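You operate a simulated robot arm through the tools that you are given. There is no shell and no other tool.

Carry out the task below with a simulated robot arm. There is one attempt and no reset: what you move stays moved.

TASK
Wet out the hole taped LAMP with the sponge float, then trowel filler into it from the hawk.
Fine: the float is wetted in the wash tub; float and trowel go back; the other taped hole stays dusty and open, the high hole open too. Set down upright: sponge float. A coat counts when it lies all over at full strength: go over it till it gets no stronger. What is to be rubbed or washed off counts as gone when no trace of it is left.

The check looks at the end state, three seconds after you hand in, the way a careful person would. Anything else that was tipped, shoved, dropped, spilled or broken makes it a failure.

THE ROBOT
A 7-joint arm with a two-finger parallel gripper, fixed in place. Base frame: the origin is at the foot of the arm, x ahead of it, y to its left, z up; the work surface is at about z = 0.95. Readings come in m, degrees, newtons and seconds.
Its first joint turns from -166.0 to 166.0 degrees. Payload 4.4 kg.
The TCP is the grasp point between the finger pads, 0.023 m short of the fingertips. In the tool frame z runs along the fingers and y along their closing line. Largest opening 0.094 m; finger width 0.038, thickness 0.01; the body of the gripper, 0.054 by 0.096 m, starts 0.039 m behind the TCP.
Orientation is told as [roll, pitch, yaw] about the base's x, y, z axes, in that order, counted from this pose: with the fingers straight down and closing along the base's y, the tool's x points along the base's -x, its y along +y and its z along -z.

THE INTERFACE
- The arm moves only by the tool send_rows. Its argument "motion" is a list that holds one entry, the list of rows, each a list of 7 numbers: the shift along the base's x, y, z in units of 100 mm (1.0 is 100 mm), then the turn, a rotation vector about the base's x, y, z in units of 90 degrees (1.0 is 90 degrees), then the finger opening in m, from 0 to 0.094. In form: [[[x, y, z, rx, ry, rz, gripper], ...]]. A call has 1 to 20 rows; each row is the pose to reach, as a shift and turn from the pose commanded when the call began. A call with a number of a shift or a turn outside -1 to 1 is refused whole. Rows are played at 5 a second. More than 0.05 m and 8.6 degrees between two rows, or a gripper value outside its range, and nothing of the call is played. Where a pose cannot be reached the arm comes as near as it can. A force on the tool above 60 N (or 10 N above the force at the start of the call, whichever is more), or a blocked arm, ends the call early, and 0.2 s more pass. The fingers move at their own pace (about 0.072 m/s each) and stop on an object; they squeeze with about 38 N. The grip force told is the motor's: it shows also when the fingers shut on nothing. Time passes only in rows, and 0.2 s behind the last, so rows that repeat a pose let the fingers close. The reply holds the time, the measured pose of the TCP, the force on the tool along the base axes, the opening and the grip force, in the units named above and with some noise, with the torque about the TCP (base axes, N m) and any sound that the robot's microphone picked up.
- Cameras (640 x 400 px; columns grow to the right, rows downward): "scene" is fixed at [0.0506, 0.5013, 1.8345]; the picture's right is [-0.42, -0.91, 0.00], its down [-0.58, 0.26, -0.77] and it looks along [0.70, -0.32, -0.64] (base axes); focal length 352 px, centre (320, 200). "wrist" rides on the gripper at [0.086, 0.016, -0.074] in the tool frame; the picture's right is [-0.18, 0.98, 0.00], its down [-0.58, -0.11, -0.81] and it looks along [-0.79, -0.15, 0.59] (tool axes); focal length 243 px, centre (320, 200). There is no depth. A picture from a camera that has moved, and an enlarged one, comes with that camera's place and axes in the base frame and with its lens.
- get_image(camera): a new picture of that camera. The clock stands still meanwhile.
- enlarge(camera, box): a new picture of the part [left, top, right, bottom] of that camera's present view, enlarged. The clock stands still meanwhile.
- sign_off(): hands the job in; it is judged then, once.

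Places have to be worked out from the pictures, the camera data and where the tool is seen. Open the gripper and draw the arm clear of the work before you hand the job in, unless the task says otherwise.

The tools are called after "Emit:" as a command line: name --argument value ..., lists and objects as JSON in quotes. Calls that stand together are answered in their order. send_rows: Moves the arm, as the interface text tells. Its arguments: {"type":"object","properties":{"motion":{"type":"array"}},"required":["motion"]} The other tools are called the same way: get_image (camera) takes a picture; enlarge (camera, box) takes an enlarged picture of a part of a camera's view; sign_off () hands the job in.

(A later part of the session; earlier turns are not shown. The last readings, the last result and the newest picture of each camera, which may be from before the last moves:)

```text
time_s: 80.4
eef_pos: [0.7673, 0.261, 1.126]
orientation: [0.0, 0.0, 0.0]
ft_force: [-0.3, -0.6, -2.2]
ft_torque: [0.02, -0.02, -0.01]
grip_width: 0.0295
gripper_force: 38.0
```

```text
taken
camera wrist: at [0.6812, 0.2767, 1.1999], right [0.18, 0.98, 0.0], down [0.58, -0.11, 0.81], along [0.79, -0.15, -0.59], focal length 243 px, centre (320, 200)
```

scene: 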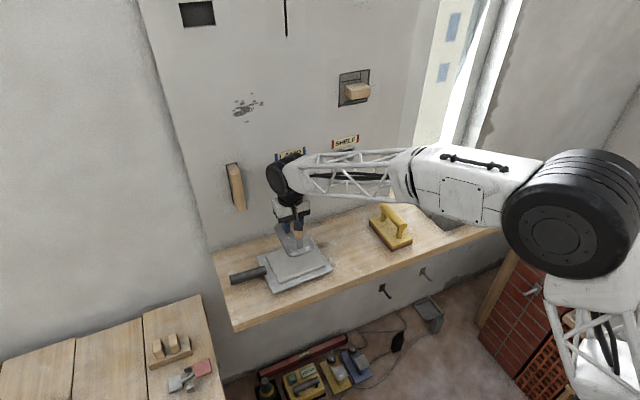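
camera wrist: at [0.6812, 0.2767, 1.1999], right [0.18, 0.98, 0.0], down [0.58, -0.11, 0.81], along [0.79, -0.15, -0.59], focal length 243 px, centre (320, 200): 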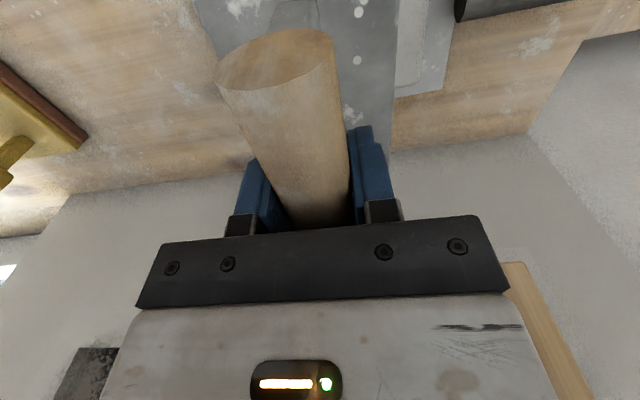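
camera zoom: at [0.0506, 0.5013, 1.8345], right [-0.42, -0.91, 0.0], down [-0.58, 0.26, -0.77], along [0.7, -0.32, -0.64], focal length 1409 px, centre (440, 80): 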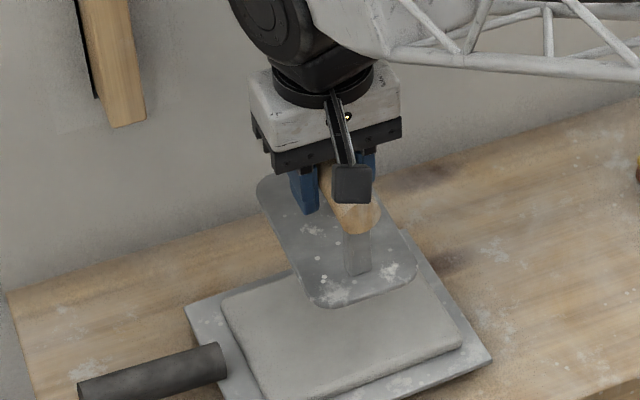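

The trowel is over the filler. I lower it to just above, then creep with force watching.

Emit:
send_rows --motion '[[[0, 0, -0.3, 0, 0, 0, 0.0], [0, 0, -0.5, 0, 0, 0, 0.0], [0, 0, -0.65, 0, 0, 0, 0.0], [0, 0, -0.72, 0, 0, 0, 0.0], [0, 0, -0.72, 0, 0, 0, 0.0]]]'

Emit:
enlarge --camera "scene" --box '[210, 200, 370, 300]'

```text
time_s: 81.6
eef_pos: [0.7673, 0.2604, 1.0549]
orientation: [0.1, 0.0, 0.0]
ft_force: [0.1, -0.6, -1.3]
ft_torque: [0.01, 0.0, 0.01]
grip_width: 0.0296
gripper_force: 37.7
```

```text
4.00 times, centred on (290, 250) of scene
camera zoom: at [0.0506, 0.5013, 1.8345], right [-0.42, -0.91, 0.0], down [-0.58, 0.26, -0.77], along [0.7, -0.32, -0.64], focal length 1409 px, centre (440, 0)
```

zoom: 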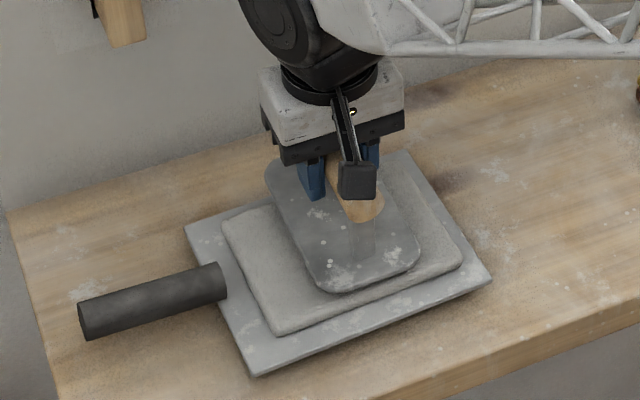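

About 2 cm above the filler top by eye. I creep down in 3 mm steps.

Emit:
send_rows --motion '[[[0, 0, -0.03, 0, 0, 0, 0.0], [0, 0, -0.06, 0, 0, 0, 0.0], [0, 0, -0.09, 0, 0, 0, 0.0], [0, 0, -0.11, 0, 0, 0, 0.0], [0, 0, -0.11, 0, 0, 0, 0.0]]]'

Emit:
enlarge --camera "scene" --box '[210, 200, 370, 300]'

```text
time_s: 82.8
eef_pos: [0.7667, 0.2606, 1.0435]
orientation: [-0.1, 0.0, 0.0]
ft_force: [-0.7, -0.9, -2.6]
ft_torque: [-0.02, -0.01, -0.01]
grip_width: 0.0297
gripper_force: 38.1
```

```text
4.00 times, centred on (290, 250) of scene
camera zoom: at [0.0506, 0.5013, 1.8345], right [-0.42, -0.91, 0.0], down [-0.58, 0.26, -0.77], along [0.7, -0.32, -0.64], focal length 1409 px, centre (440, 0)
```

zoom: 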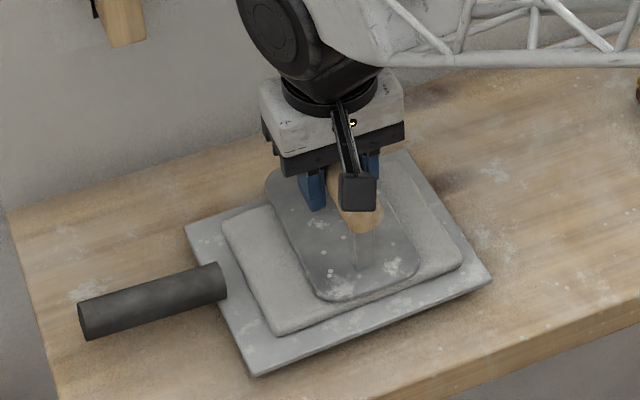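

Still free at z=1.0435 (face ≈0.987). I keep creeping with finer steps.

Emit:
send_rows --motion '[[[0, 0, -0.02, 0, 0, 0, 0.0], [0, 0, -0.04, 0, 0, 0, 0.0], [0, 0, -0.06, 0, 0, 0, 0.0], [0, 0, -0.06, 0, 0, 0, 0.0]]]'

```text
time_s: 83.8
eef_pos: [0.7672, 0.2606, 1.0394]
orientation: [0.0, -0.1, 0.0]
ft_force: [6.6, 0.2, 30.1]
ft_torque: [-0.01, -0.04, 0.0]
grip_width: 0.0301
gripper_force: 38.4
```

Contact at 30 N, face at z≈0.981. I ease the pressure, dwell briefly, then look.

Emit:
send_rows --motion '[[[0, 0, 0.01, 0, 0, 0, 0.0], [0, 0, 0.01, 0, 0, 0, 0.0], [0, 0, 0.01, 0, 0, 0, 0.0], [0, 0, 0.01, 0, 0, 0, 0.0]]]'

Emit:
enlarge --camera "scene" --box '[210, 200, 370, 300]'

```text
time_s: 84.8
eef_pos: [0.768, 0.259, 1.039]
orientation: [0.1, 0.1, 0.0]
ft_force: [7.1, 2.1, 20.4]
ft_torque: [0.05, -0.48, -0.05]
grip_width: 0.0295
gripper_force: 38.0
```

```text
4.00 times, centred on (290, 250) of scene
camera zoom: at [0.0506, 0.5013, 1.8345], right [-0.42, -0.91, 0.0], down [-0.58, 0.26, -0.77], along [0.7, -0.32, -0.64], focal length 1409 px, centre (440, 0)
```

zoom: 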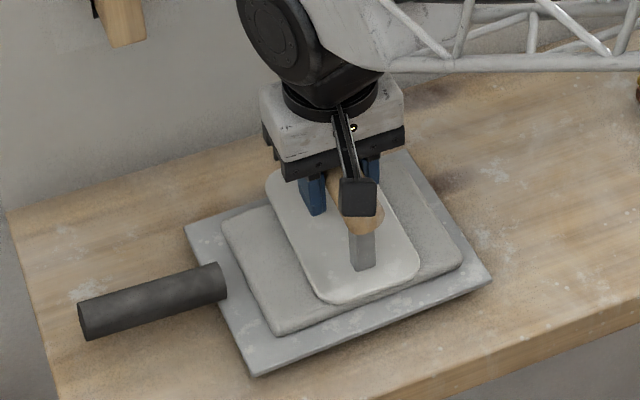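

The trowel plate has turned pale with filler: it's loaded. I lift straight up slowly.

Emit:
send_rows --motion '[[[0, 0, 0.05, 0, 0, 0, 0.0], [0, 0, 0.15, 0, 0, 0, 0.0], [0, 0, 0.4, 0, 0, 0, 0.0], [0, 0, 0.8, 0, 0, 0, 0.0], [0, 0, 1, 0, 0, 0, 0.0]]]'

Emit:
enlarge --camera "scene" --box '[210, 180, 370, 280]'

```text
time_s: 86.0
eef_pos: [0.7667, 0.2603, 1.1388]
orientation: [-0.1, 0.0, 0.0]
ft_force: [0.3, 0.1, -2.2]
ft_torque: [-0.01, 0.01, 0.02]
grip_width: 0.0297
gripper_force: 37.8
```

```text
4.00 times, centred on (290, 230) of scene
camera zoom: at [0.0506, 0.5013, 1.8345], right [-0.42, -0.91, 0.0], down [-0.58, 0.26, -0.77], along [0.7, -0.32, -0.64], focal length 1409 px, centre (440, 80)
```

zoom: 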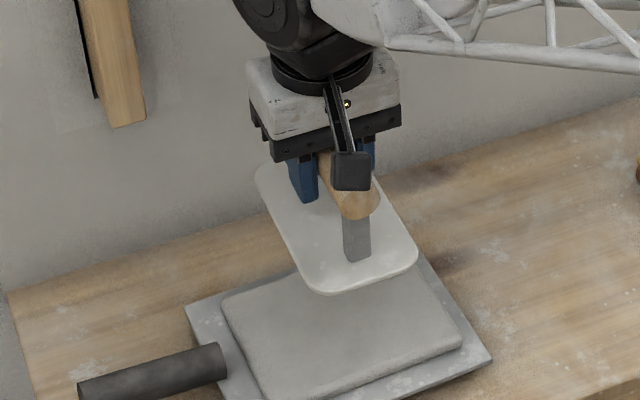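

Loaded and hawk in place. I rise and draw back to about (0.645, 0.20, 1.26) for the turn to the wall.

Emit:
send_rows --motion '[[[-0.2, -0.1, 0.25, 0, 0, 0, 0.0], [-0.4, -0.2, 0.5, 0, 0, 0, 0.0], [-0.6, -0.3, 0.75, 0, 0, 0, 0.0], [-0.8, -0.45, 1.0, 0, 0, 0, 0.0]]]'

Emit:
send_rows --motion '[[[-0.2, -0.4, 0.1, 0, 0, 0, 0.0], [-0.4, -0.8, 0.2, 0, 0, 0, 0.0], [-0.42, -1.0, 0.22, 0, 0, 0, 0.0], [-0.42, -1.0, 0.22, 0, 0, 0, 0.0]]]'

Emit:
get_image --camera "scene"

```text
time_s: 87.0
eef_pos: [0.688, 0.2157, 1.2386]
orientation: [0.0, 0.2, 0.1]
ft_force: [0.1, 0.7, -2.3]
ft_torque: [-0.02, -0.02, -0.02]
grip_width: 0.0295
gripper_force: 37.9
```

```text
time_s: 88.0
eef_pos: [0.6448, 0.1156, 1.2597]
orientation: [0.0, 0.0, 0.1]
ft_force: [-0.6, 0.0, -1.9]
ft_torque: [0.02, -0.03, 0.02]
grip_width: 0.0296
gripper_force: 37.8
```

```text
taken
```

scene: 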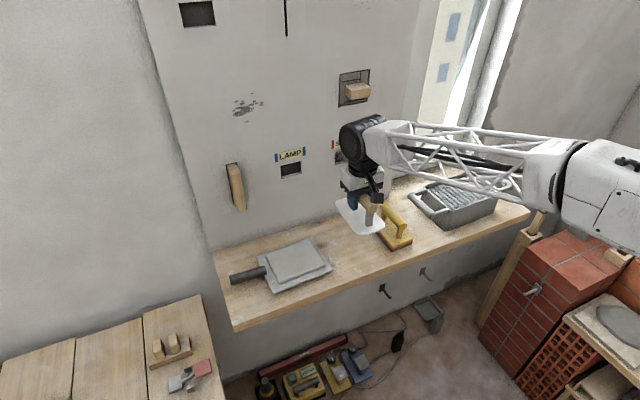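

Good position. I pitch the tool in stages, following the path that worked earlier, checking each stage.

Emit:
send_rows --motion '[[[0, -0.25, 0, 0, -0.0833, 0, 0.0], [0, -0.5, 0, 0, -0.1667, 0, 0.0], [0, -0.7, 0, 0, -0.25, 0, 0.0], [0, -0.8, 0, 0, -0.3333, 0, 0.0]]]'

```text
time_s: 89.0
eef_pos: [0.6446, 0.035, 1.2594]
orientation: [0.0, -30.1, 0.0]
ft_force: [-0.2, 0.6, -1.9]
ft_torque: [0.0, 0.03, -0.02]
grip_width: 0.0298
gripper_force: 38.4
```

Pitch -30° reached cleanly. Next stage to -60°.

Emit:
send_rows --motion '[[[0, 0.25, 0, 0, -0.0833, 0, 0.0], [0, 0.5, 0, 0, -0.1667, 0, 0.0], [0, 0.7, 0, 0, -0.25, 0, 0.0], [0, 0.8, 0, 0, -0.3333, 0, 0.0]]]'

```text
time_s: 90.0
eef_pos: [0.6451, 0.1152, 1.2601]
orientation: [0.1, -60.1, 0.0]
ft_force: [-0.1, 0.5, -1.5]
ft_torque: [0.01, 0.0, 0.05]
grip_width: 0.0297
gripper_force: 38.2
```

Pitch -60° reached. Final stage to -90° while moving to y≈0.2.

Emit:
send_rows --motion '[[[0, 0.25, 0, 0, -0.0833, 0, 0.0], [0, 0.5, 0, 0, -0.1667, 0, 0.0], [0, 0.7, 0, 0, -0.25, 0, 0.0], [0, 0.84, 0, 0, -0.3333, 0, 0.0], [0, 0.84, 0, 0, -0.3333, 0, 0.0]]]'

Emit:
get_image --camera "scene"

Emit:
enlarge --camera "scene" --box '[250, 130, 442, 250]'

```text
time_s: 91.2
eef_pos: [0.6449, 0.1987, 1.2599]
orientation: [154.4, -89.8, -154.4]
ft_force: [-0.7, -0.4, -1.3]
ft_torque: [0.01, 0.05, -0.02]
grip_width: 0.0297
gripper_force: 38.0
```

```text
taken
```

scene: 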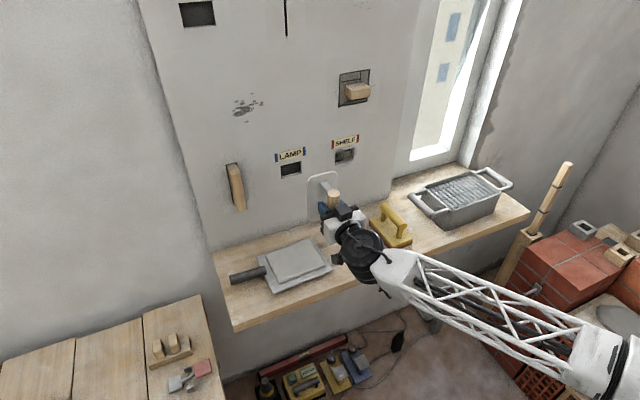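

```text
3.33 times, centred on (346, 190) of scene
camera zoom: at [0.0506, 0.5013, 1.8345], right [-0.42, -0.91, 0.0], down [-0.58, 0.26, -0.77], along [0.7, -0.32, -0.64], focal length 1174 px, centre (233, 233)
```

zoom: 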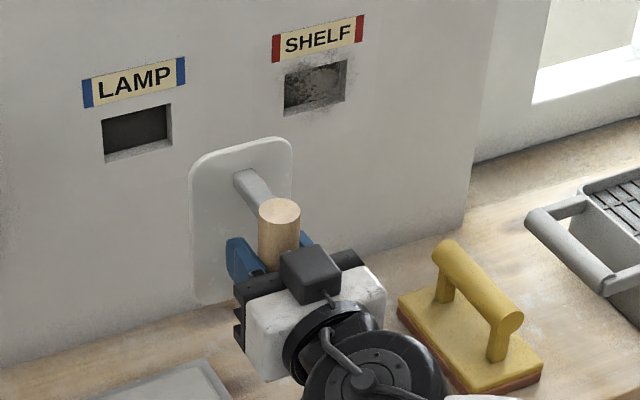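

Turned cleanly to the wall. I lower to the hole's height (z≈1.196) and advance.

Emit:
send_rows --motion '[[[0.2, 0, -0.2, 0, 0, 0, 0.0], [0.45, 0, -0.4, 0, 0, 0, 0.0], [0.7, 0, -0.6, 0, 0, 0, 0.0], [0.95, 0.01, -0.64, 0, 0, 0, 0.0], [0.95, 0.01, -0.64, 0, 0, 0, 0.0]]]'

Emit:
send_rows --motion '[[[0.4, 0, 0, 0, 0, 0, 0.0], [0.8, 0, 0, 0, 0, 0, 0.0], [1.0, 0, 0, 0, 0, 0, 0.0], [1.0, 0, 0, 0, 0, 0, 0.0]]]'

Emit:
enlarge --camera "scene" --box '[230, 120, 390, 220]'

```text
time_s: 92.4
eef_pos: [0.7408, 0.1988, 1.1967]
orientation: [118.5, -89.9, -118.5]
ft_force: [0.9, 1.1, -2.1]
ft_torque: [0.01, 0.05, -0.02]
grip_width: 0.0297
gripper_force: 38.0
```

```text
time_s: 93.4
eef_pos: [0.8394, 0.1999, 1.1966]
orientation: [123.1, -90.1, -123.0]
ft_force: [0.4, 0.9, -1.9]
ft_torque: [-0.03, -0.01, 0.02]
grip_width: 0.0298
gripper_force: 37.9
```

```text
4.00 times, centred on (310, 170) of scene
camera zoom: at [0.0506, 0.5013, 1.8345], right [-0.42, -0.91, 0.0], down [-0.58, 0.26, -0.77], along [0.7, -0.32, -0.64], focal length 1409 px, centre (360, 320)
```

zoom: 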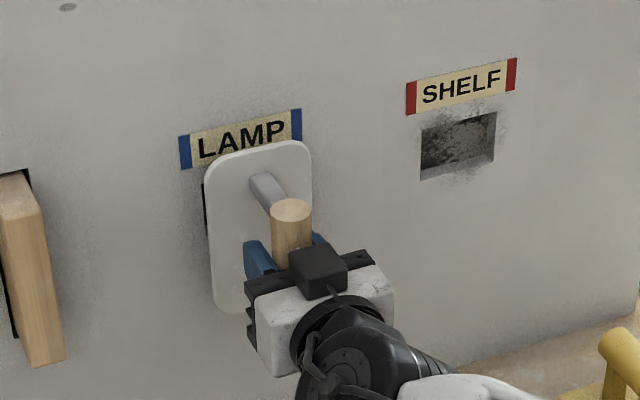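

About 3 cm from the wall and centred on the hole. I advance and creep to contact.

Emit:
send_rows --motion '[[[0.12, 0, 0, 0, 0, 0, 0.0], [0.2, 0, 0, 0, 0, 0, 0.0], [0.25, 0, 0, 0, 0, 0, 0.0], [0.28, 0, 0, 0, 0, 0, 0.0], [0.3, 0, 0, 0, 0, 0, 0.0], [0.3, 0, 0, 0, 0, 0, 0.0]]]'

```text
time_s: 94.8
eef_pos: [0.8705, 0.1993, 1.1961]
orientation: [127.3, -89.9, -127.4]
ft_force: [0.1, 0.7, -2.1]
ft_torque: [0.0, 0.01, -0.06]
grip_width: 0.0297
gripper_force: 37.5
```

No contact yet at x=0.8705; I creep 2 mm at a time.

Emit:
send_rows --motion '[[[0.02, 0, 0, 0, 0, 0, 0.0], [0.04, 0, 0, 0, 0, 0, 0.0], [0.04, 0, 0, 0, 0, 0, 0.0]]]'

```text
time_s: 95.6
eef_pos: [0.8737, 0.201, 1.1968]
orientation: [128.1, -90.1, -128.1]
ft_force: [-29.7, -1.8, -7.3]
ft_torque: [0.05, 0.02, 0.02]
grip_width: 0.0294
gripper_force: 38.1
```

Contact at about 30 N. I stroke side to side with a light feed, like the float.

Emit:
send_rows --motion '[[[0, 0.08, 0, 0, 0, 0, 0.0], [0.003, 0.15, 0, 0, 0, 0, 0.0], [0.006, 0.08, 0, 0, 0, 0, 0.0], [0.009, 0, 0, 0, 0, 0, 0.0], [0.012, -0.08, 0, 0, 0, 0, 0.0], [0.015, -0.15, 0, 0, 0, 0, 0.0], [0.018, -0.08, 0, 0, 0, 0, 0.0], [0.02, 0, 0, 0, 0, 0, 0.0]]]'

Emit:
enlarge --camera "scene" --box '[230, 120, 390, 220]'

```text
time_s: 97.4
eef_pos: [0.8774, 0.2003, 1.1972]
orientation: [151.5, -89.9, -151.4]
ft_force: [-19.0, -7.4, -2.7]
ft_torque: [0.31, -0.83, -0.09]
grip_width: 0.0298
gripper_force: 37.9
```

```text
4.00 times, centred on (310, 170) of scene
camera zoom: at [0.0506, 0.5013, 1.8345], right [-0.42, -0.91, 0.0], down [-0.58, 0.26, -0.77], along [0.7, -0.32, -0.64], focal length 1409 px, centre (360, 320)
```

zoom: 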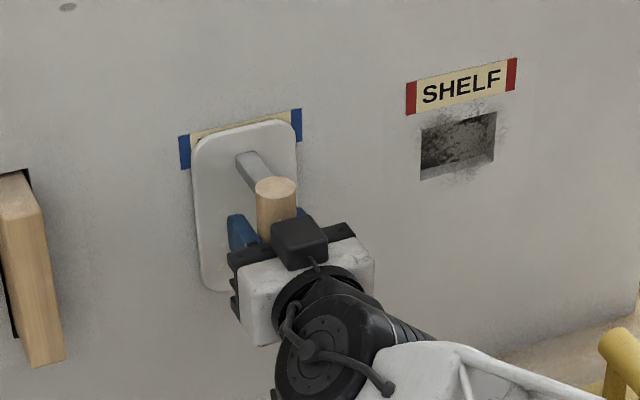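

Still pressed at about 19 N. I back off and slide aside at the same height to see the fill.

Emit:
send_rows --motion '[[[-0.3, 0, 0, 0, 0, 0, 0.0], [-0.6, -0.2, 0, 0, 0, 0, 0.0], [-0.8, -0.6, 0, 0, 0, 0, 0.0], [-0.8, -1, 0, 0, 0, 0, 0.0], [-0.8, -1, 0, 0, 0, 0, 0.0]]]'

Emit:
enlarge --camera "scene" --box '[270, 150, 318, 180]'

Emit:
enlarge --camera "scene" --box '[250, 130, 410, 230]'

```text
time_s: 98.6
eef_pos: [0.7958, 0.1007, 1.1967]
orientation: [116.8, -89.9, -116.8]
ft_force: [0.9, 0.1, -2.2]
ft_torque: [-0.01, 0.07, 0.0]
grip_width: 0.0298
gripper_force: 38.6
```

```text
13.33 times, centred on (294, 165) of scene
camera zoom: at [0.0506, 0.5013, 1.8345], right [-0.42, -0.91, 0.0], down [-0.58, 0.26, -0.77], along [0.7, -0.32, -0.64], focal length 4696 px, centre (667, 667)
```

zoom: 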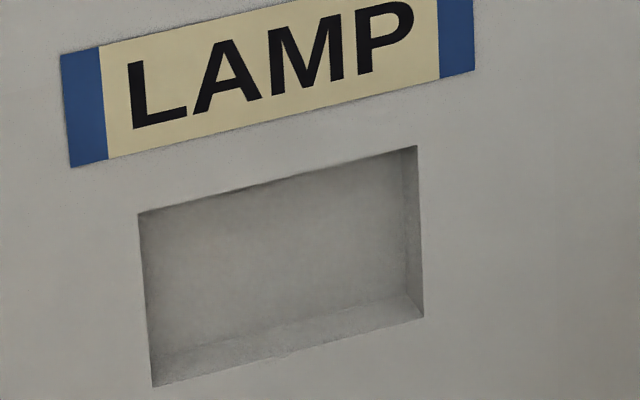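

```text
4.00 times, centred on (330, 180) of scene
camera zoom: at [0.0506, 0.5013, 1.8345], right [-0.42, -0.91, 0.0], down [-0.58, 0.26, -0.77], along [0.7, -0.32, -0.64], focal length 1409 px, centre (280, 280)
```

zoom: 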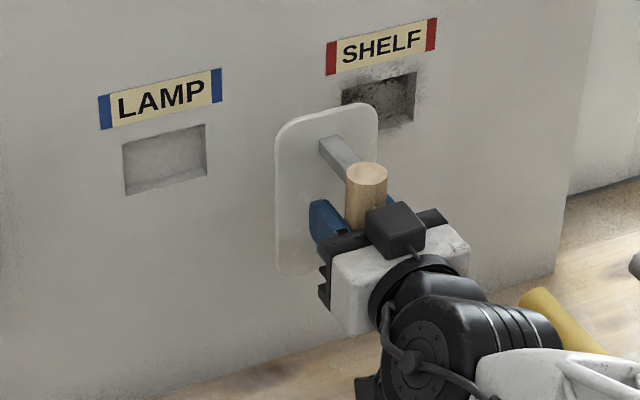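

Filler has gone in, light grey across the hole but not yet flush. The trowel is still pale with filler, so I go over it again.

Emit:
send_rows --motion '[[[0.1, 0.3, 0, 0, 0, 0, 0.0], [0.2, 0.6, 0, 0, 0, 0, 0.0], [0.3, 0.99, 0, 0, 0, 0, 0.0], [0.6, 0.99, 0, 0, 0, 0, 0.0], [0.74, 0.99, 0, 0, 0, 0, 0.0], [0.78, 0.99, 0, 0, 0, 0, 0.0], [0.81, 0.99, 0, 0, 0, 0, 0.0], [0.81, 0.99, 0, 0, 0, 0, 0.0]]]'

```text
time_s: 100.4
eef_pos: [0.8762, 0.2, 1.1967]
orientation: [152.6, -89.9, -152.7]
ft_force: [-30.3, -2.5, -2.9]
ft_torque: [-0.07, 0.0, 0.0]
grip_width: 0.0296
gripper_force: 37.9
```

Contact again at 30 N, centred. Another set of strokes, sideways and slightly vertical.

Emit:
send_rows --motion '[[[0, 0.08, 0, 0, 0, 0, 0.0], [0.003, 0.15, 0, 0, 0, 0, 0.0], [0.006, 0.08, 0, 0, 0, 0, 0.0], [0.009, 0, 0, 0, 0, 0, 0.0], [0.012, -0.08, 0, 0, 0, 0, 0.0], [0.015, -0.15, 0, 0, 0, 0, 0.0], [0.018, -0.08, 0, 0, 0, 0, 0.0], [0.02, 0, 0, 0, 0, 0, 0.0], [0.022, 0, 0.06, 0, 0, 0, 0.0], [0.024, 0, 0, 0, 0, 0, 0.0], [0.026, 0, -0.08, 0, 0, 0, 0.0], [0.028, 0, 0, 0, 0, 0, 0.0]]]'

Emit:
send_rows --motion '[[[-0.3, 0, 0, 0, 0, 0, 0.0], [-0.6, -0.2, 0, 0, 0, 0, 0.0], [-0.8, -0.6, 0, 0, 0, 0, 0.0], [-0.8, -1, 0, 0, 0, 0, 0.0], [-0.8, -1, 0, 0, 0, 0, 0.0]]]'

Emit:
enlarge --camera "scene" --box '[270, 150, 318, 180]'

Emit:
enlarge --camera "scene" --box '[250, 130, 410, 230]'

```text
time_s: 103.0
eef_pos: [0.8811, 0.1988, 1.1959]
orientation: [0.4, -89.9, -0.3]
ft_force: [-9.2, -0.1, -4.3]
ft_torque: [0.05, 0.73, 0.07]
grip_width: 0.0298
gripper_force: 38.6
```

```text
time_s: 104.2
eef_pos: [0.8, 0.0978, 1.1941]
orientation: [144.2, -90.0, -144.2]
ft_force: [-0.2, 0.4, -2.1]
ft_torque: [0.0, 0.03, 0.04]
grip_width: 0.0296
gripper_force: 38.1
```

```text
13.33 times, centred on (294, 165) of scene
camera zoom: at [0.0506, 0.5013, 1.8345], right [-0.42, -0.91, 0.0], down [-0.58, 0.26, -0.77], along [0.7, -0.32, -0.64], focal length 4696 px, centre (667, 667)
```

zoom: 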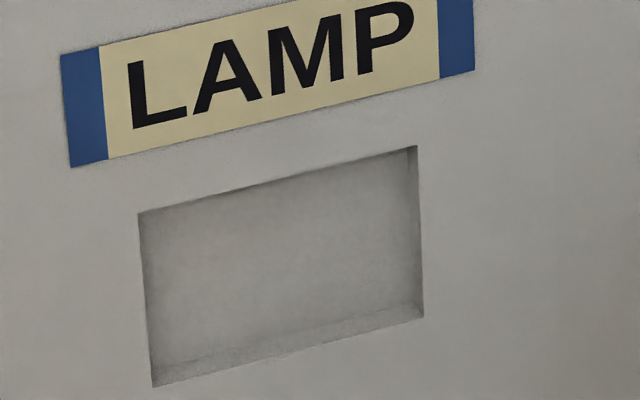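

```text
4.00 times, centred on (330, 180) of scene
camera zoom: at [0.0506, 0.5013, 1.8345], right [-0.42, -0.91, 0.0], down [-0.58, 0.26, -0.77], along [0.7, -0.32, -0.64], focal length 1409 px, centre (280, 280)
```

zoom: 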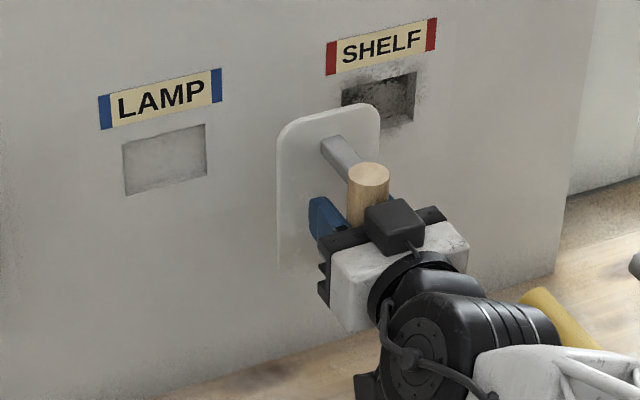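

The fill is stronger and shallower than before, so it's still building. I go over it again with more strokes.

Emit:
send_rows --motion '[[[0.1, 0.3, 0, 0, 0, 0, 0.0], [0.2, 0.6, 0, 0, 0, 0, 0.0], [0.3, 1.0, 0.02, 0, 0, 0, 0.0], [0.6, 1.0, 0.02, 0, 0, 0, 0.0], [0.74, 1.0, 0.02, 0, 0, 0, 0.0], [0.78, 1.0, 0.02, 0, 0, 0, 0.0], [0.8, 1.0, 0.02, 0, 0, 0, 0.0], [0.8, 1.0, 0.02, 0, 0, 0, 0.0]]]'

```text
time_s: 106.0
eef_pos: [0.8804, 0.1986, 1.1987]
orientation: [125.4, -90.0, -125.5]
ft_force: [-0.6, -0.3, -1.8]
ft_torque: [0.0, 0.03, 0.01]
grip_width: 0.0299
gripper_force: 38.1
```

Just short of contact. I press in a touch and make a longer series of strokes.

Emit:
send_rows --motion '[[[0.015, 0, 0, 0, 0, 0, 0.0], [0.02, 0, 0, 0, 0, 0, 0.0], [0.02, 0.08, 0, 0, 0, 0, 0.0], [0.02, 0.15, 0, 0, 0, 0, 0.0], [0.022, 0.08, 0, 0, 0, 0, 0.0], [0.024, 0, 0, 0, 0, 0, 0.0], [0.026, -0.08, 0, 0, 0, 0, 0.0], [0.028, -0.15, 0, 0, 0, 0, 0.0], [0.03, -0.08, 0, 0, 0, 0, 0.0], [0.032, 0, 0, 0, 0, 0, 0.0], [0.034, 0.08, 0, 0, 0, 0, 0.0], [0.036, 0.15, 0, 0, 0, 0, 0.0], [0.038, 0.08, 0, 0, 0, 0, 0.0], [0.04, 0, 0, 0, 0, 0, 0.0], [0.042, -0.08, 0, 0, 0, 0, 0.0], [0.044, -0.15, 0, 0, 0, 0, 0.0], [0.046, -0.08, 0, 0, 0, 0, 0.0], [0.048, 0, 0, 0, 0, 0, 0.0]]]'

Emit:
send_rows --motion '[[[-0.3, 0, 0, 0, 0, 0, 0.0], [-0.6, -0.2, 0, 0, 0, 0, 0.0], [-0.8, -0.6, 0, 0, 0, 0, 0.0], [-0.8, -1, 0, 0, 0, 0, 0.0], [-0.8, -1, 0, 0, 0, 0, 0.0]]]'

Emit:
enlarge --camera "scene" --box '[270, 150, 318, 180]'

Emit:
enlarge --camera "scene" --box '[250, 130, 410, 230]'

```text
time_s: 106.7
eef_pos: [0.881, 0.1991, 1.197]
orientation: [131.8, -90.0, -131.8]
ft_force: [-40.6, -8.2, 2.1]
ft_torque: [-0.02, -0.17, 0.16]
grip_width: 0.0299
gripper_force: 37.9
stopped in row 3: the force on the tool passed its limit at 69 N (the readings are from after the stop); the commanded pose is now the measured one
```

```text
time_s: 107.9
eef_pos: [0.8025, 0.1003, 1.1974]
orientation: [83.9, -89.9, -84.0]
ft_force: [-0.4, 0.2, -1.7]
ft_torque: [0.0, 0.02, 0.0]
grip_width: 0.0296
gripper_force: 38.2
```

```text
13.33 times, centred on (294, 165) of scene
camera zoom: at [0.0506, 0.5013, 1.8345], right [-0.42, -0.91, 0.0], down [-0.58, 0.26, -0.77], along [0.7, -0.32, -0.64], focal length 4696 px, centre (667, 667)
```

zoom: 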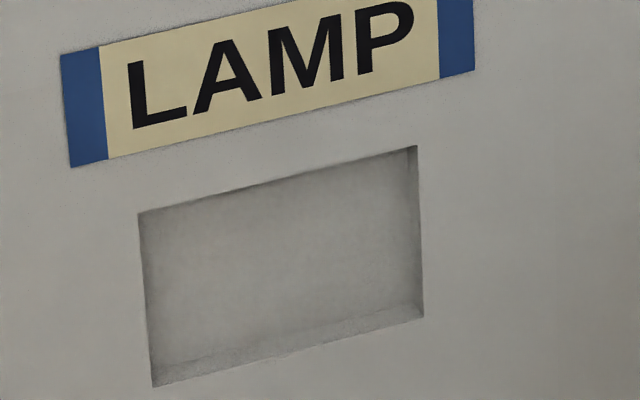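

```text
4.00 times, centred on (330, 180) of scene
camera zoom: at [0.0506, 0.5013, 1.8345], right [-0.42, -0.91, 0.0], down [-0.58, 0.26, -0.77], along [0.7, -0.32, -0.64], focal length 1409 px, centre (280, 280)
```

zoom: 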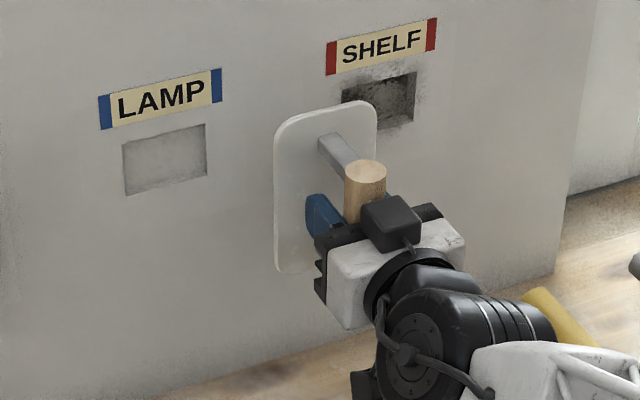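

The handle is now seated against the palm, so contact is stiffer (69 N stop, nothing moved). I return with gentler pressing.

Emit:
send_rows --motion '[[[0.1, 0.3, 0, 0, 0, 0, 0.0], [0.2, 0.6, 0, 0, 0, 0, 0.0], [0.3, 0.99, 0, 0, 0, 0, 0.0], [0.6, 0.99, 0, 0, 0, 0, 0.0], [0.74, 0.99, 0, 0, 0, 0, 0.0], [0.77, 0.99, 0, 0, 0, 0, 0.0], [0.785, 0.99, 0, 0, 0, 0, 0.0], [0.785, 0.99, 0, 0, 0, 0, 0.0]]]'

```text
time_s: 109.7
eef_pos: [0.8802, 0.1983, 1.1967]
orientation: [64.9, -90.1, -65.1]
ft_force: [-0.6, -0.5, -2.5]
ft_torque: [-0.01, 0.03, -0.02]
grip_width: 0.0296
gripper_force: 37.6
```

Just touching range. I press in 0.5–1 mm and check the force.

Emit:
send_rows --motion '[[[0.005, 0, 0, 0, 0, 0, 0.0], [0.01, 0, 0, 0, 0, 0, 0.0], [0.01, 0, 0, 0, 0, 0, 0.0]]]'

```text
time_s: 110.5
eef_pos: [0.8812, 0.1988, 1.197]
orientation: [68.8, -90.0, -68.9]
ft_force: [-47.2, -6.5, -5.0]
ft_torque: [-0.01, -0.09, 0.13]
grip_width: 0.0299
gripper_force: 37.9
```

47 N is a bit much; I ease back 0.4 mm and stroke side to side.

Emit:
send_rows --motion '[[[-0.004, 0, 0, 0, 0, 0, 0.0], [-0.004, 0.05, 0, 0, 0, 0, 0.0], [-0.004, 0.1, 0, 0, 0, 0, 0.0], [-0.004, 0.15, 0, 0, 0, 0, 0.0], [-0.004, 0.1, 0, 0, 0, 0, 0.0], [-0.004, 0.05, 0, 0, 0, 0, 0.0], [-0.004, 0, 0, 0, 0, 0, 0.0], [-0.004, -0.05, 0, 0, 0, 0, 0.0], [-0.004, -0.1, 0, 0, 0, 0, 0.0], [-0.004, -0.15, 0, 0, 0, 0, 0.0], [-0.004, -0.1, 0, 0, 0, 0, 0.0], [-0.004, -0.05, 0, 0, 0, 0, 0.0], [-0.004, 0, 0, 0, 0, 0, 0.0]]]'

```text
time_s: 113.3
eef_pos: [0.8807, 0.198, 1.1977]
orientation: [27.5, -89.9, -27.5]
ft_force: [-0.8, 0.1, -2.4]
ft_torque: [0.01, -0.02, -0.05]
grip_width: 0.0295
gripper_force: 37.6
```

Force dropped again after the strokes. I feed in a little and repeat, then look.

Emit:
send_rows --motion '[[[0.005, 0, 0, 0, 0, 0, 0.0], [0.007, 0.05, 0, 0, 0, 0, 0.0], [0.007, 0.1, 0, 0, 0, 0, 0.0], [0.007, 0.15, 0, 0, 0, 0, 0.0], [0.008, 0.1, 0, 0, 0, 0, 0.0], [0.009, 0.05, 0, 0, 0, 0, 0.0], [0.01, 0, 0, 0, 0, 0, 0.0], [0.01, -0.05, 0, 0, 0, 0, 0.0], [0.01, -0.1, 0, 0, 0, 0, 0.0], [0.01, -0.15, 0, 0, 0, 0, 0.0], [0.012, -0.1, 0, 0, 0, 0, 0.0], [0.013, -0.05, 0, 0, 0, 0, 0.0], [0.013, 0, 0, 0, 0, 0, 0.0]]]'

Emit:
send_rows --motion '[[[-0.3, 0, 0, 0, 0, 0, 0.0], [-0.6, -0.2, 0, 0, 0, 0, 0.0], [-0.8, -0.6, 0, 0, 0, 0, 0.0], [-0.8, -1, 0, 0, 0, 0, 0.0], [-0.8, -1, 0, 0, 0, 0, 0.0]]]'

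Emit:
enlarge --camera "scene" --box '[270, 150, 318, 180]'

Emit:
enlarge --camera "scene" --box '[250, 130, 410, 230]'

```text
time_s: 115.6
eef_pos: [0.8818, 0.1854, 1.1981]
orientation: [166.2, -89.9, -166.4]
ft_force: [-38.8, -6.4, 0.9]
ft_torque: [0.05, 0.31, 0.3]
grip_width: 0.0295
gripper_force: 38.6
stopped in row 11: the force on the tool passed its limit at 68 N (the readings are from after the stop); the commanded pose is now the measured one
```

```text
time_s: 116.8
eef_pos: [0.8031, 0.0852, 1.1971]
orientation: [125.9, -90.0, -125.9]
ft_force: [0.2, -0.1, -1.9]
ft_torque: [0.02, 0.04, -0.01]
grip_width: 0.0297
gripper_force: 37.8
```

```text
13.33 times, centred on (294, 165) of scene
camera zoom: at [0.0506, 0.5013, 1.8345], right [-0.42, -0.91, 0.0], down [-0.58, 0.26, -0.77], along [0.7, -0.32, -0.64], focal length 4696 px, centre (667, 667)
```

zoom: 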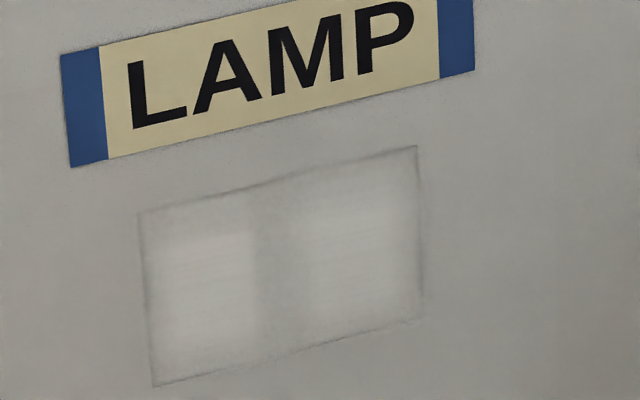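

```text
4.00 times, centred on (330, 180) of scene
camera zoom: at [0.0506, 0.5013, 1.8345], right [-0.42, -0.91, 0.0], down [-0.58, 0.26, -0.77], along [0.7, -0.32, -0.64], focal length 1409 px, centre (280, 280)
```

zoom: 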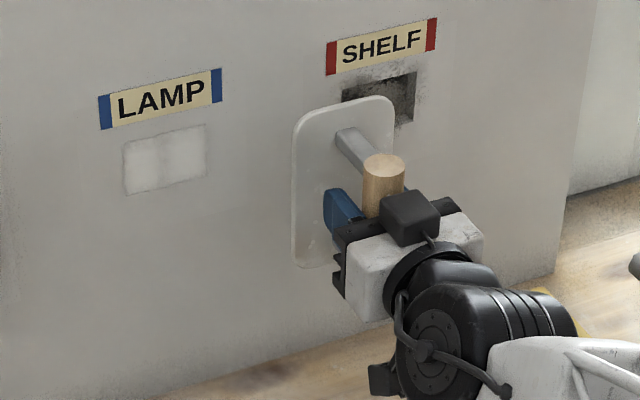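

Now nearly flush and bright, with a slightly weaker band in the middle and at the edges. I go over it again, covering the middle and edges.

Emit:
send_rows --motion '[[[0.1, 0.3, 0, 0, 0, 0, 0.0], [0.2, 0.6, 0, 0, 0, 0, 0.0], [0.3, 1.0, 0, 0, 0, 0, 0.0], [0.5, 1.0, 0, 0, 0, 0, 0.0], [0.7, 1.0, 0, 0, 0, 0, 0.0]]]'

Emit:
send_rows --motion '[[[0, 0.14, 0, 0, 0, 0, 0.0], [0.05, 0.14, 0, 0, 0, 0, 0.0], [0.08, 0.14, 0, 0, 0, 0, 0.0], [0.09, 0.14, 0, 0, 0, 0, 0.0], [0.095, 0.14, 0, 0, 0, 0, 0.0]]]'

```text
time_s: 118.0
eef_pos: [0.8725, 0.1853, 1.1982]
orientation: [-123.4, -89.9, 123.3]
ft_force: [-0.8, -0.2, -1.9]
ft_torque: [-0.01, 0.03, -0.03]
grip_width: 0.0296
gripper_force: 37.6
```

```text
time_s: 119.2
eef_pos: [0.8816, 0.1994, 1.1978]
orientation: [146.2, -90.1, -146.3]
ft_force: [-25.1, -2.5, -5.7]
ft_torque: [0.01, -0.51, 0.16]
grip_width: 0.0297
gripper_force: 37.7
```

Contact at 25 N. I stroke in short moves including vertical ones, without further feed for now.

Emit:
send_rows --motion '[[[0, 0.05, 0, 0, 0, 0, 0.0], [0, 0.1, 0, 0, 0, 0, 0.0], [0.001, 0.05, 0, 0, 0, 0, 0.0], [0.002, 0, 0, 0, 0, 0, 0.0], [0.003, -0.05, 0, 0, 0, 0, 0.0], [0.003, -0.1, 0, 0, 0, 0, 0.0], [0.003, -0.05, 0, 0, 0, 0, 0.0], [0.003, 0, 0, 0, 0, 0, 0.0], [0.003, 0, 0.05, 0, 0, 0, 0.0], [0.003, 0, 0.1, 0, 0, 0, 0.0], [0.003, 0, 0.05, 0, 0, 0, 0.0], [0.003, 0, 0, 0, 0, 0, 0.0], [0.004, 0, -0.05, 0, 0, 0, 0.0], [0.004, 0, -0.1, 0, 0, 0, 0.0], [0.004, 0, -0.05, 0, 0, 0, 0.0], [0.004, 0, 0, 0, 0, 0, 0.0]]]'

```text
time_s: 120.8
eef_pos: [0.8806, 0.1901, 1.1977]
orientation: [159.8, -89.9, -160.1]
ft_force: [-36.9, -10.3, 2.1]
ft_torque: [0.0, 0.01, 0.41]
grip_width: 0.0298
gripper_force: 37.7
stopped in row 7: the force on the tool passed its limit at 72 N (the readings are from after the stop); the commanded pose is now the measured one
```

A force spike ended it; I ease out 0.5 mm, recentre and do light vertical and sideways strokes.

Emit:
send_rows --motion '[[[-0.006, 0, 0, 0, 0, 0, 0.0], [-0.006, 0.05, 0, 0, 0, 0, 0.0], [-0.006, 0.1, 0, 0, 0, 0, 0.0], [-0.006, 0.1, 0.05, 0, 0, 0, 0.0], [-0.005, 0.1, 0.1, 0, 0, 0, 0.0], [-0.004, 0.1, 0.05, 0, 0, 0, 0.0], [-0.003, 0.1, 0, 0, 0, 0, 0.0], [-0.002, 0.1, -0.05, 0, 0, 0, 0.0], [-0.002, 0.1, -0.1, 0, 0, 0, 0.0], [-0.002, 0.1, -0.05, 0, 0, 0, 0.0], [-0.002, 0.1, 0, 0, 0, 0, 0.0]]]'

Emit:
enlarge --camera "scene" --box '[230, 120, 390, 220]'

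```text
time_s: 123.2
eef_pos: [0.8807, 0.2015, 1.1965]
orientation: [-3.0, -89.8, 2.7]
ft_force: [-35.2, 0.2, -14.7]
ft_torque: [0.16, 0.2, 0.36]
grip_width: 0.0297
gripper_force: 38.2
```

```text
4.00 times, centred on (310, 170) of scene
camera zoom: at [0.0506, 0.5013, 1.8345], right [-0.42, -0.91, 0.0], down [-0.58, 0.26, -0.77], along [0.7, -0.32, -0.64], focal length 1409 px, centre (360, 320)
```

zoom: 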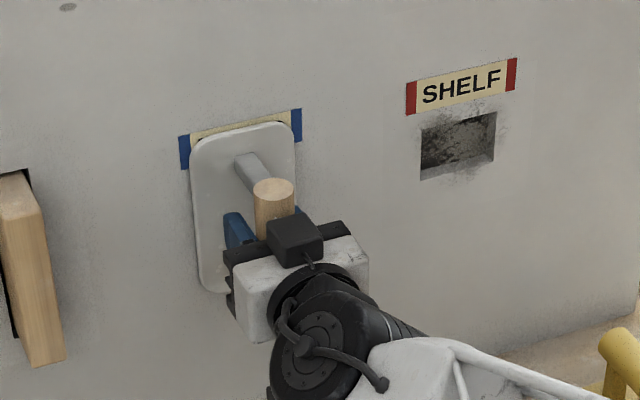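

Pressure is steady at 35 N and the plate is now greyer, so filler is leaving it. A few more strokes, then I back off to look.

Emit:
send_rows --motion '[[[-0.003, 0.05, 0, 0, 0, 0, 0.0], [-0.003, 0.1, 0, 0, 0, 0, 0.0], [-0.003, 0.15, 0, 0, 0, 0, 0.0], [-0.003, 0.1, 0, 0, 0, 0, 0.0], [-0.003, 0.05, 0, 0, 0, 0, 0.0], [-0.003, 0, 0, 0, 0, 0, 0.0], [-0.004, -0.05, 0, 0, 0, 0, 0.0], [-0.004, -0.1, 0, 0, 0, 0, 0.0], [-0.004, -0.15, 0, 0, 0, 0, 0.0], [-0.004, -0.1, 0, 0, 0, 0, 0.0], [-0.004, -0.05, 0, 0, 0, 0, 0.0], [-0.004, 0, 0, 0, 0, 0, 0.0]]]'

Emit:
send_rows --motion '[[[-0.3, 0, 0, 0, 0, 0, 0.0], [-0.6, -0.2, 0, 0, 0, 0, 0.0], [-0.8, -0.6, 0, 0, 0, 0, 0.0], [-0.8, -1, 0, 0, 0, 0, 0.0], [-0.8, -1, 0, 0, 0, 0, 0.0]]]'

Emit:
enlarge --camera "scene" --box '[270, 150, 318, 180]'

Emit:
enlarge --camera "scene" --box '[250, 130, 410, 230]'

```text
time_s: 125.8
eef_pos: [0.8812, 0.2013, 1.198]
orientation: [138.9, -90.1, -139.0]
ft_force: [-6.5, -3.6, -1.7]
ft_torque: [0.03, -0.12, 0.18]
grip_width: 0.0295
gripper_force: 38.2
```

```text
time_s: 127.0
eef_pos: [0.8009, 0.1011, 1.197]
orientation: [175.1, -90.0, -175.3]
ft_force: [0.6, -0.8, -0.9]
ft_torque: [0.01, 0.02, 0.05]
grip_width: 0.0298
gripper_force: 37.8
```

```text
13.33 times, centred on (294, 165) of scene
camera zoom: at [0.0506, 0.5013, 1.8345], right [-0.42, -0.91, 0.0], down [-0.58, 0.26, -0.77], along [0.7, -0.32, -0.64], focal length 4696 px, centre (667, 667)
```

zoom: 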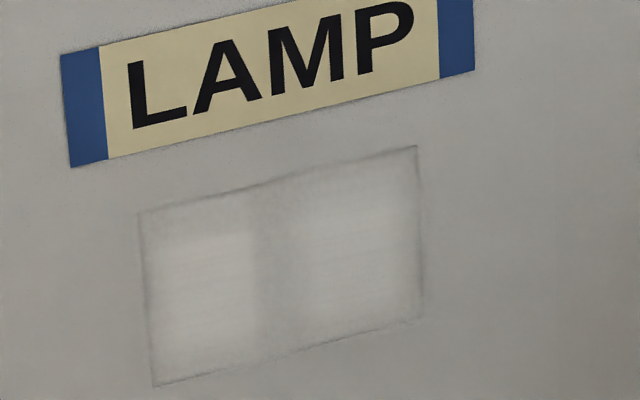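

```text
4.00 times, centred on (330, 180) of scene
camera zoom: at [0.0506, 0.5013, 1.8345], right [-0.42, -0.91, 0.0], down [-0.58, 0.26, -0.77], along [0.7, -0.32, -0.64], focal length 1409 px, centre (280, 280)
```

zoom: 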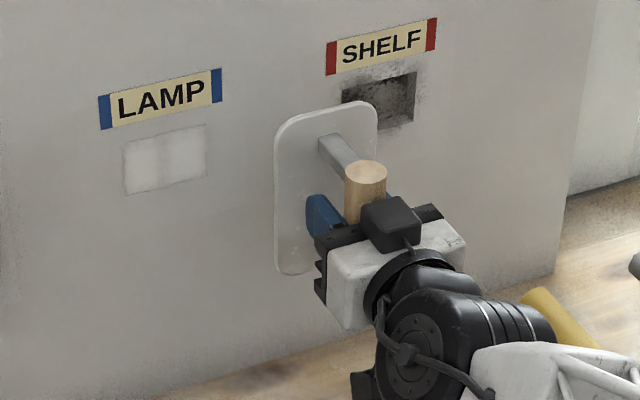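

The look hasn't changed since the previous pass, but I see a faint grey band down the middle. I zoom in hard to judge whether it's texture or a thinner coat.

Emit:
enlarge --camera "scene" --box '[279, 159, 303, 180]'

Emit:
get_image --camera "wrist"

```text
16.00 times, centred on (291, 170) of scene
camera zoom: at [0.0506, 0.5013, 1.8345], right [-0.42, -0.91, 0.0], down [-0.58, 0.26, -0.77], along [0.7, -0.32, -0.64], focal length 5635 px, centre (784, 688)
```

zoom: 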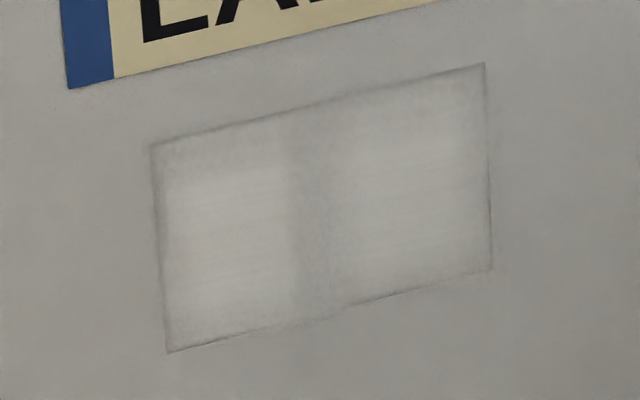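

```text
taken
camera wrist: at [0.7261, 0.1167, 1.1106], right [0.0, 0.98, 0.18], down [-0.81, -0.1, 0.58], along [0.59, -0.15, 0.79], focal length 243 px, centre (320, 200)
```

wrist: 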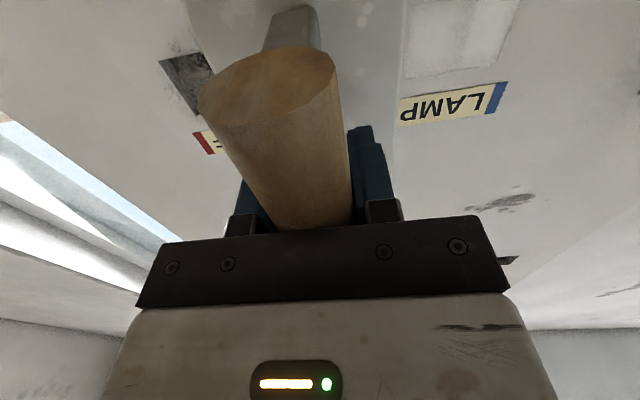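

The middle band and top strip look a bit thinner; the trowel's centre is probably depleted while its upper part still carries filler. I try presenting the fresher upper part of the blade by working lower (z≈1.165), still well clear of the hawk.

Emit:
send_rows --motion '[[[0.1, 0.3, -0.1, 0, 0, 0, 0.0], [0.2, 0.6, -0.2, 0, 0, 0, 0.0], [0.3, 0.98, -0.32, 0, 0, 0, 0.0], [0.6, 0.98, -0.32, 0, 0, 0, 0.0], [0.74, 0.98, -0.32, 0, 0, 0, 0.0], [0.78, 0.98, -0.32, 0, 0, 0, 0.0], [0.795, 0.98, -0.32, 0, 0, 0, 0.0], [0.795, 0.98, -0.32, 0, 0, 0, 0.0]]]'

```text
time_s: 128.8
eef_pos: [0.8799, 0.1991, 1.166]
orientation: [162.1, -90.0, -162.3]
ft_force: [-0.4, 0.5, -3.0]
ft_torque: [0.0, -0.01, 0.0]
grip_width: 0.0299
gripper_force: 38.0
```

Nearly in contact at z=1.166. I press in gently.

Emit:
send_rows --motion '[[[0.006, 0, 0, 0, 0, 0, 0.0], [0.012, 0, 0, 0, 0, 0, 0.0], [0.012, 0, 0, 0, 0, 0, 0.0]]]'

```text
time_s: 129.6
eef_pos: [0.8811, 0.1988, 1.1665]
orientation: [159.5, -90.0, -159.9]
ft_force: [-42.8, -5.8, -4.3]
ft_torque: [0.0, 0.02, 0.32]
grip_width: 0.03
gripper_force: 37.9
```

43 N; I ease slightly and stroke sideways and up toward the centred position.

Emit:
send_rows --motion '[[[-0.004, 0.04, 0, 0, 0, 0, 0.0], [-0.004, 0.08, 0, 0, 0, 0, 0.0], [-0.004, 0.04, 0, 0, 0, 0, 0.0], [-0.004, 0, 0, 0, 0, 0, 0.0], [-0.004, -0.04, 0, 0, 0, 0, 0.0], [-0.004, -0.08, 0, 0, 0, 0, 0.0], [-0.004, -0.04, 0, 0, 0, 0, 0.0], [-0.004, 0, 0, 0, 0, 0, 0.0], [-0.003, 0, 0.06, 0, 0, 0, 0.0], [-0.003, 0, 0.12, 0, 0, 0, 0.0], [-0.002, 0, 0.06, 0, 0, 0, 0.0], [-0.002, 0, 0, 0, 0, 0, 0.0]]]'

Emit:
send_rows --motion '[[[-0.3, 0, 0, 0, 0, 0, 0.0], [-0.6, -0.2, 0.1, 0, 0, 0, 0.0], [-0.8, -0.6, 0.2, 0, 0, 0, 0.0], [-0.8, -1, 0.3, 0, 0, 0, 0.0], [-0.8, -1, 0.3, 0, 0, 0, 0.0]]]'

Emit:
enlarge --camera "scene" --box '[279, 159, 303, 180]'

Emit:
enlarge --camera "scene" --box '[250, 130, 410, 230]'

```text
time_s: 131.3
eef_pos: [0.88, 0.1916, 1.1656]
orientation: [142.5, -89.8, -143.1]
ft_force: [-34.7, -11.3, 3.3]
ft_torque: [-0.06, 0.52, 0.87]
grip_width: 0.0295
gripper_force: 38.3
stopped in row 8: the force on the tool passed its limit at 68 N (the readings are from after the stop); the commanded pose is now the measured one
```

```text
time_s: 132.5
eef_pos: [0.8009, 0.0905, 1.1945]
orientation: [159.5, -90.0, -159.9]
ft_force: [-0.4, 0.0, -2.3]
ft_torque: [0.04, 0.03, 0.0]
grip_width: 0.0298
gripper_force: 37.5
```

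```text
16.00 times, centred on (291, 170) of scene
camera zoom: at [0.0506, 0.5013, 1.8345], right [-0.42, -0.91, 0.0], down [-0.58, 0.26, -0.77], along [0.7, -0.32, -0.64], focal length 5635 px, centre (784, 688)
```

zoom: 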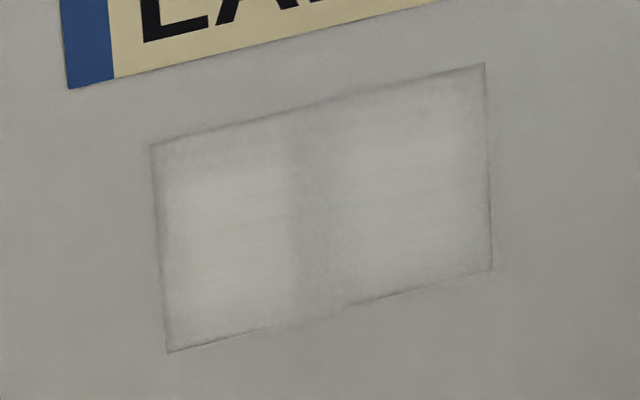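

```text
4.00 times, centred on (330, 180) of scene
camera zoom: at [0.0506, 0.5013, 1.8345], right [-0.42, -0.91, 0.0], down [-0.58, 0.26, -0.77], along [0.7, -0.32, -0.64], focal length 1409 px, centre (280, 280)
```

zoom: 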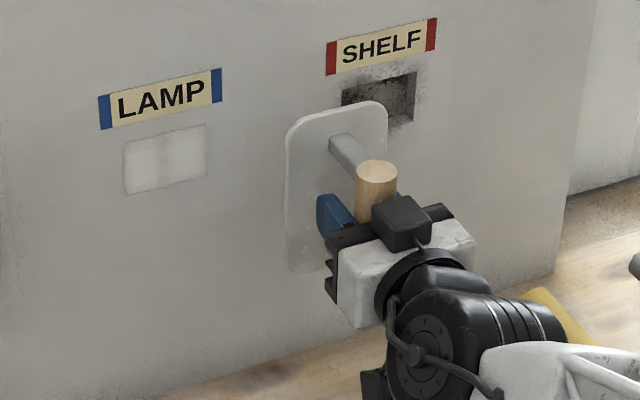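

The change is marginal. To be certain, I'll reload the trowel at the hawk and go over it once more. First I retreat to the turning point at (0.645, 0.20, 1.26), reversing the path that worked.

Emit:
send_rows --motion '[[[-0.25, 0.15, 0.1, 0, 0, 0, 0.0], [-0.5, 0.3, 0.2, 0, 0, 0, 0.0], [-0.75, 0.45, 0.3, 0, 0, 0, 0.0], [-1, 0.6, 0.4, 0, 0, 0, 0.0]]]'

Emit:
send_rows --motion '[[[-0.25, 0.2, 0.1, 0, 0, 0, 0.0], [-0.5, 0.4, 0.2, 0, 0, 0, 0.0], [-0.56, 0.48, 0.25, 0, 0, 0, 0.0], [-0.56, 0.48, 0.25, 0, 0, 0, 0.0]]]'

Emit:
send_rows --motion '[[[0, -0.25, 0, 0, 0.0833, 0, 0.0], [0, -0.5, 0, 0, 0.1667, 0, 0.0], [0, -0.7, 0, 0, 0.25, 0, 0.0], [0, -0.84, 0, 0, 0.3333, 0, 0.0]]]'

```text
time_s: 133.5
eef_pos: [0.7018, 0.152, 1.2343]
orientation: [99.9, -90.1, -100.4]
ft_force: [-0.3, 0.0, -2.3]
ft_torque: [0.01, -0.02, 0.01]
grip_width: 0.03
gripper_force: 38.3
```

```text
time_s: 134.5
eef_pos: [0.6459, 0.2011, 1.2596]
orientation: [115.5, -90.0, -116.0]
ft_force: [0.7, -1.2, -2.5]
ft_torque: [0.03, 0.02, 0.0]
grip_width: 0.0299
gripper_force: 37.8
```

```text
time_s: 135.5
eef_pos: [0.6371, 0.1141, 1.2761]
orientation: [0.2, -61.4, -0.7]
ft_force: [1.7, 0.1, -4.6]
ft_torque: [-0.02, -0.09, -0.01]
grip_width: 0.0296
gripper_force: 38.8
```

The arm deviates slightly (z +16 mm), near a joint limit. I continue in a smaller step, giving it a bit more height.

Emit:
send_rows --motion '[[[-0.1, -0.1, 0.2, 0, 0.04, 0, 0.0], [-0.2, -0.2, 0.4, 0, 0.08, 0, 0.0], [-0.2, -0.3, 0.5, 0, 0.12, 0, 0.0]]]'

Emit:
get_image --camera "scene"

```text
time_s: 136.3
eef_pos: [0.625, 0.0868, 1.3101]
orientation: [-0.5, -49.2, 0.1]
ft_force: [-0.3, -0.1, -1.8]
ft_torque: [0.0, -0.02, 0.03]
grip_width: 0.0297
gripper_force: 38.0
```

```text
taken
```

scene: 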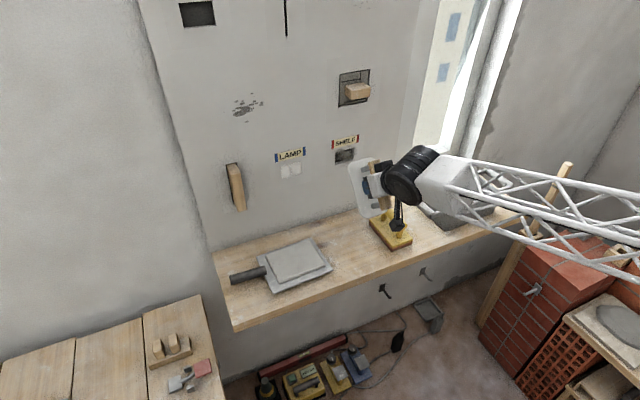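

It tracks well again at pitch -49°. I finish levelling the tool while heading toward the hawk.

Emit:
send_rows --motion '[[[0, 0.1, 0, 0, 0.08, 0, 0.0], [0, 0.2, 0, 0, 0.16, 0, 0.0], [0.05, 0.3, 0, 0, 0.24, 0, 0.0], [0.1, 0.45, -0.1, 0, 0.32, 0, 0.0], [0.2, 0.6, -0.2, 0, 0.4, 0, 0.0], [0.3, 0.75, -0.3, 0.003, 0.48, 0, 0.0], [0.4, 0.9, -0.4, 0.005, 0.547, 0, 0.0], [0.4, 0.9, -0.4, 0.005, 0.547, 0, 0.0]]]'

```text
time_s: 138.1
eef_pos: [0.6658, 0.1765, 1.27]
orientation: [-0.1, 0.0, -0.2]
ft_force: [-0.3, 0.0, -1.6]
ft_torque: [-0.01, 0.04, 0.01]
grip_width: 0.0297
gripper_force: 38.5
```

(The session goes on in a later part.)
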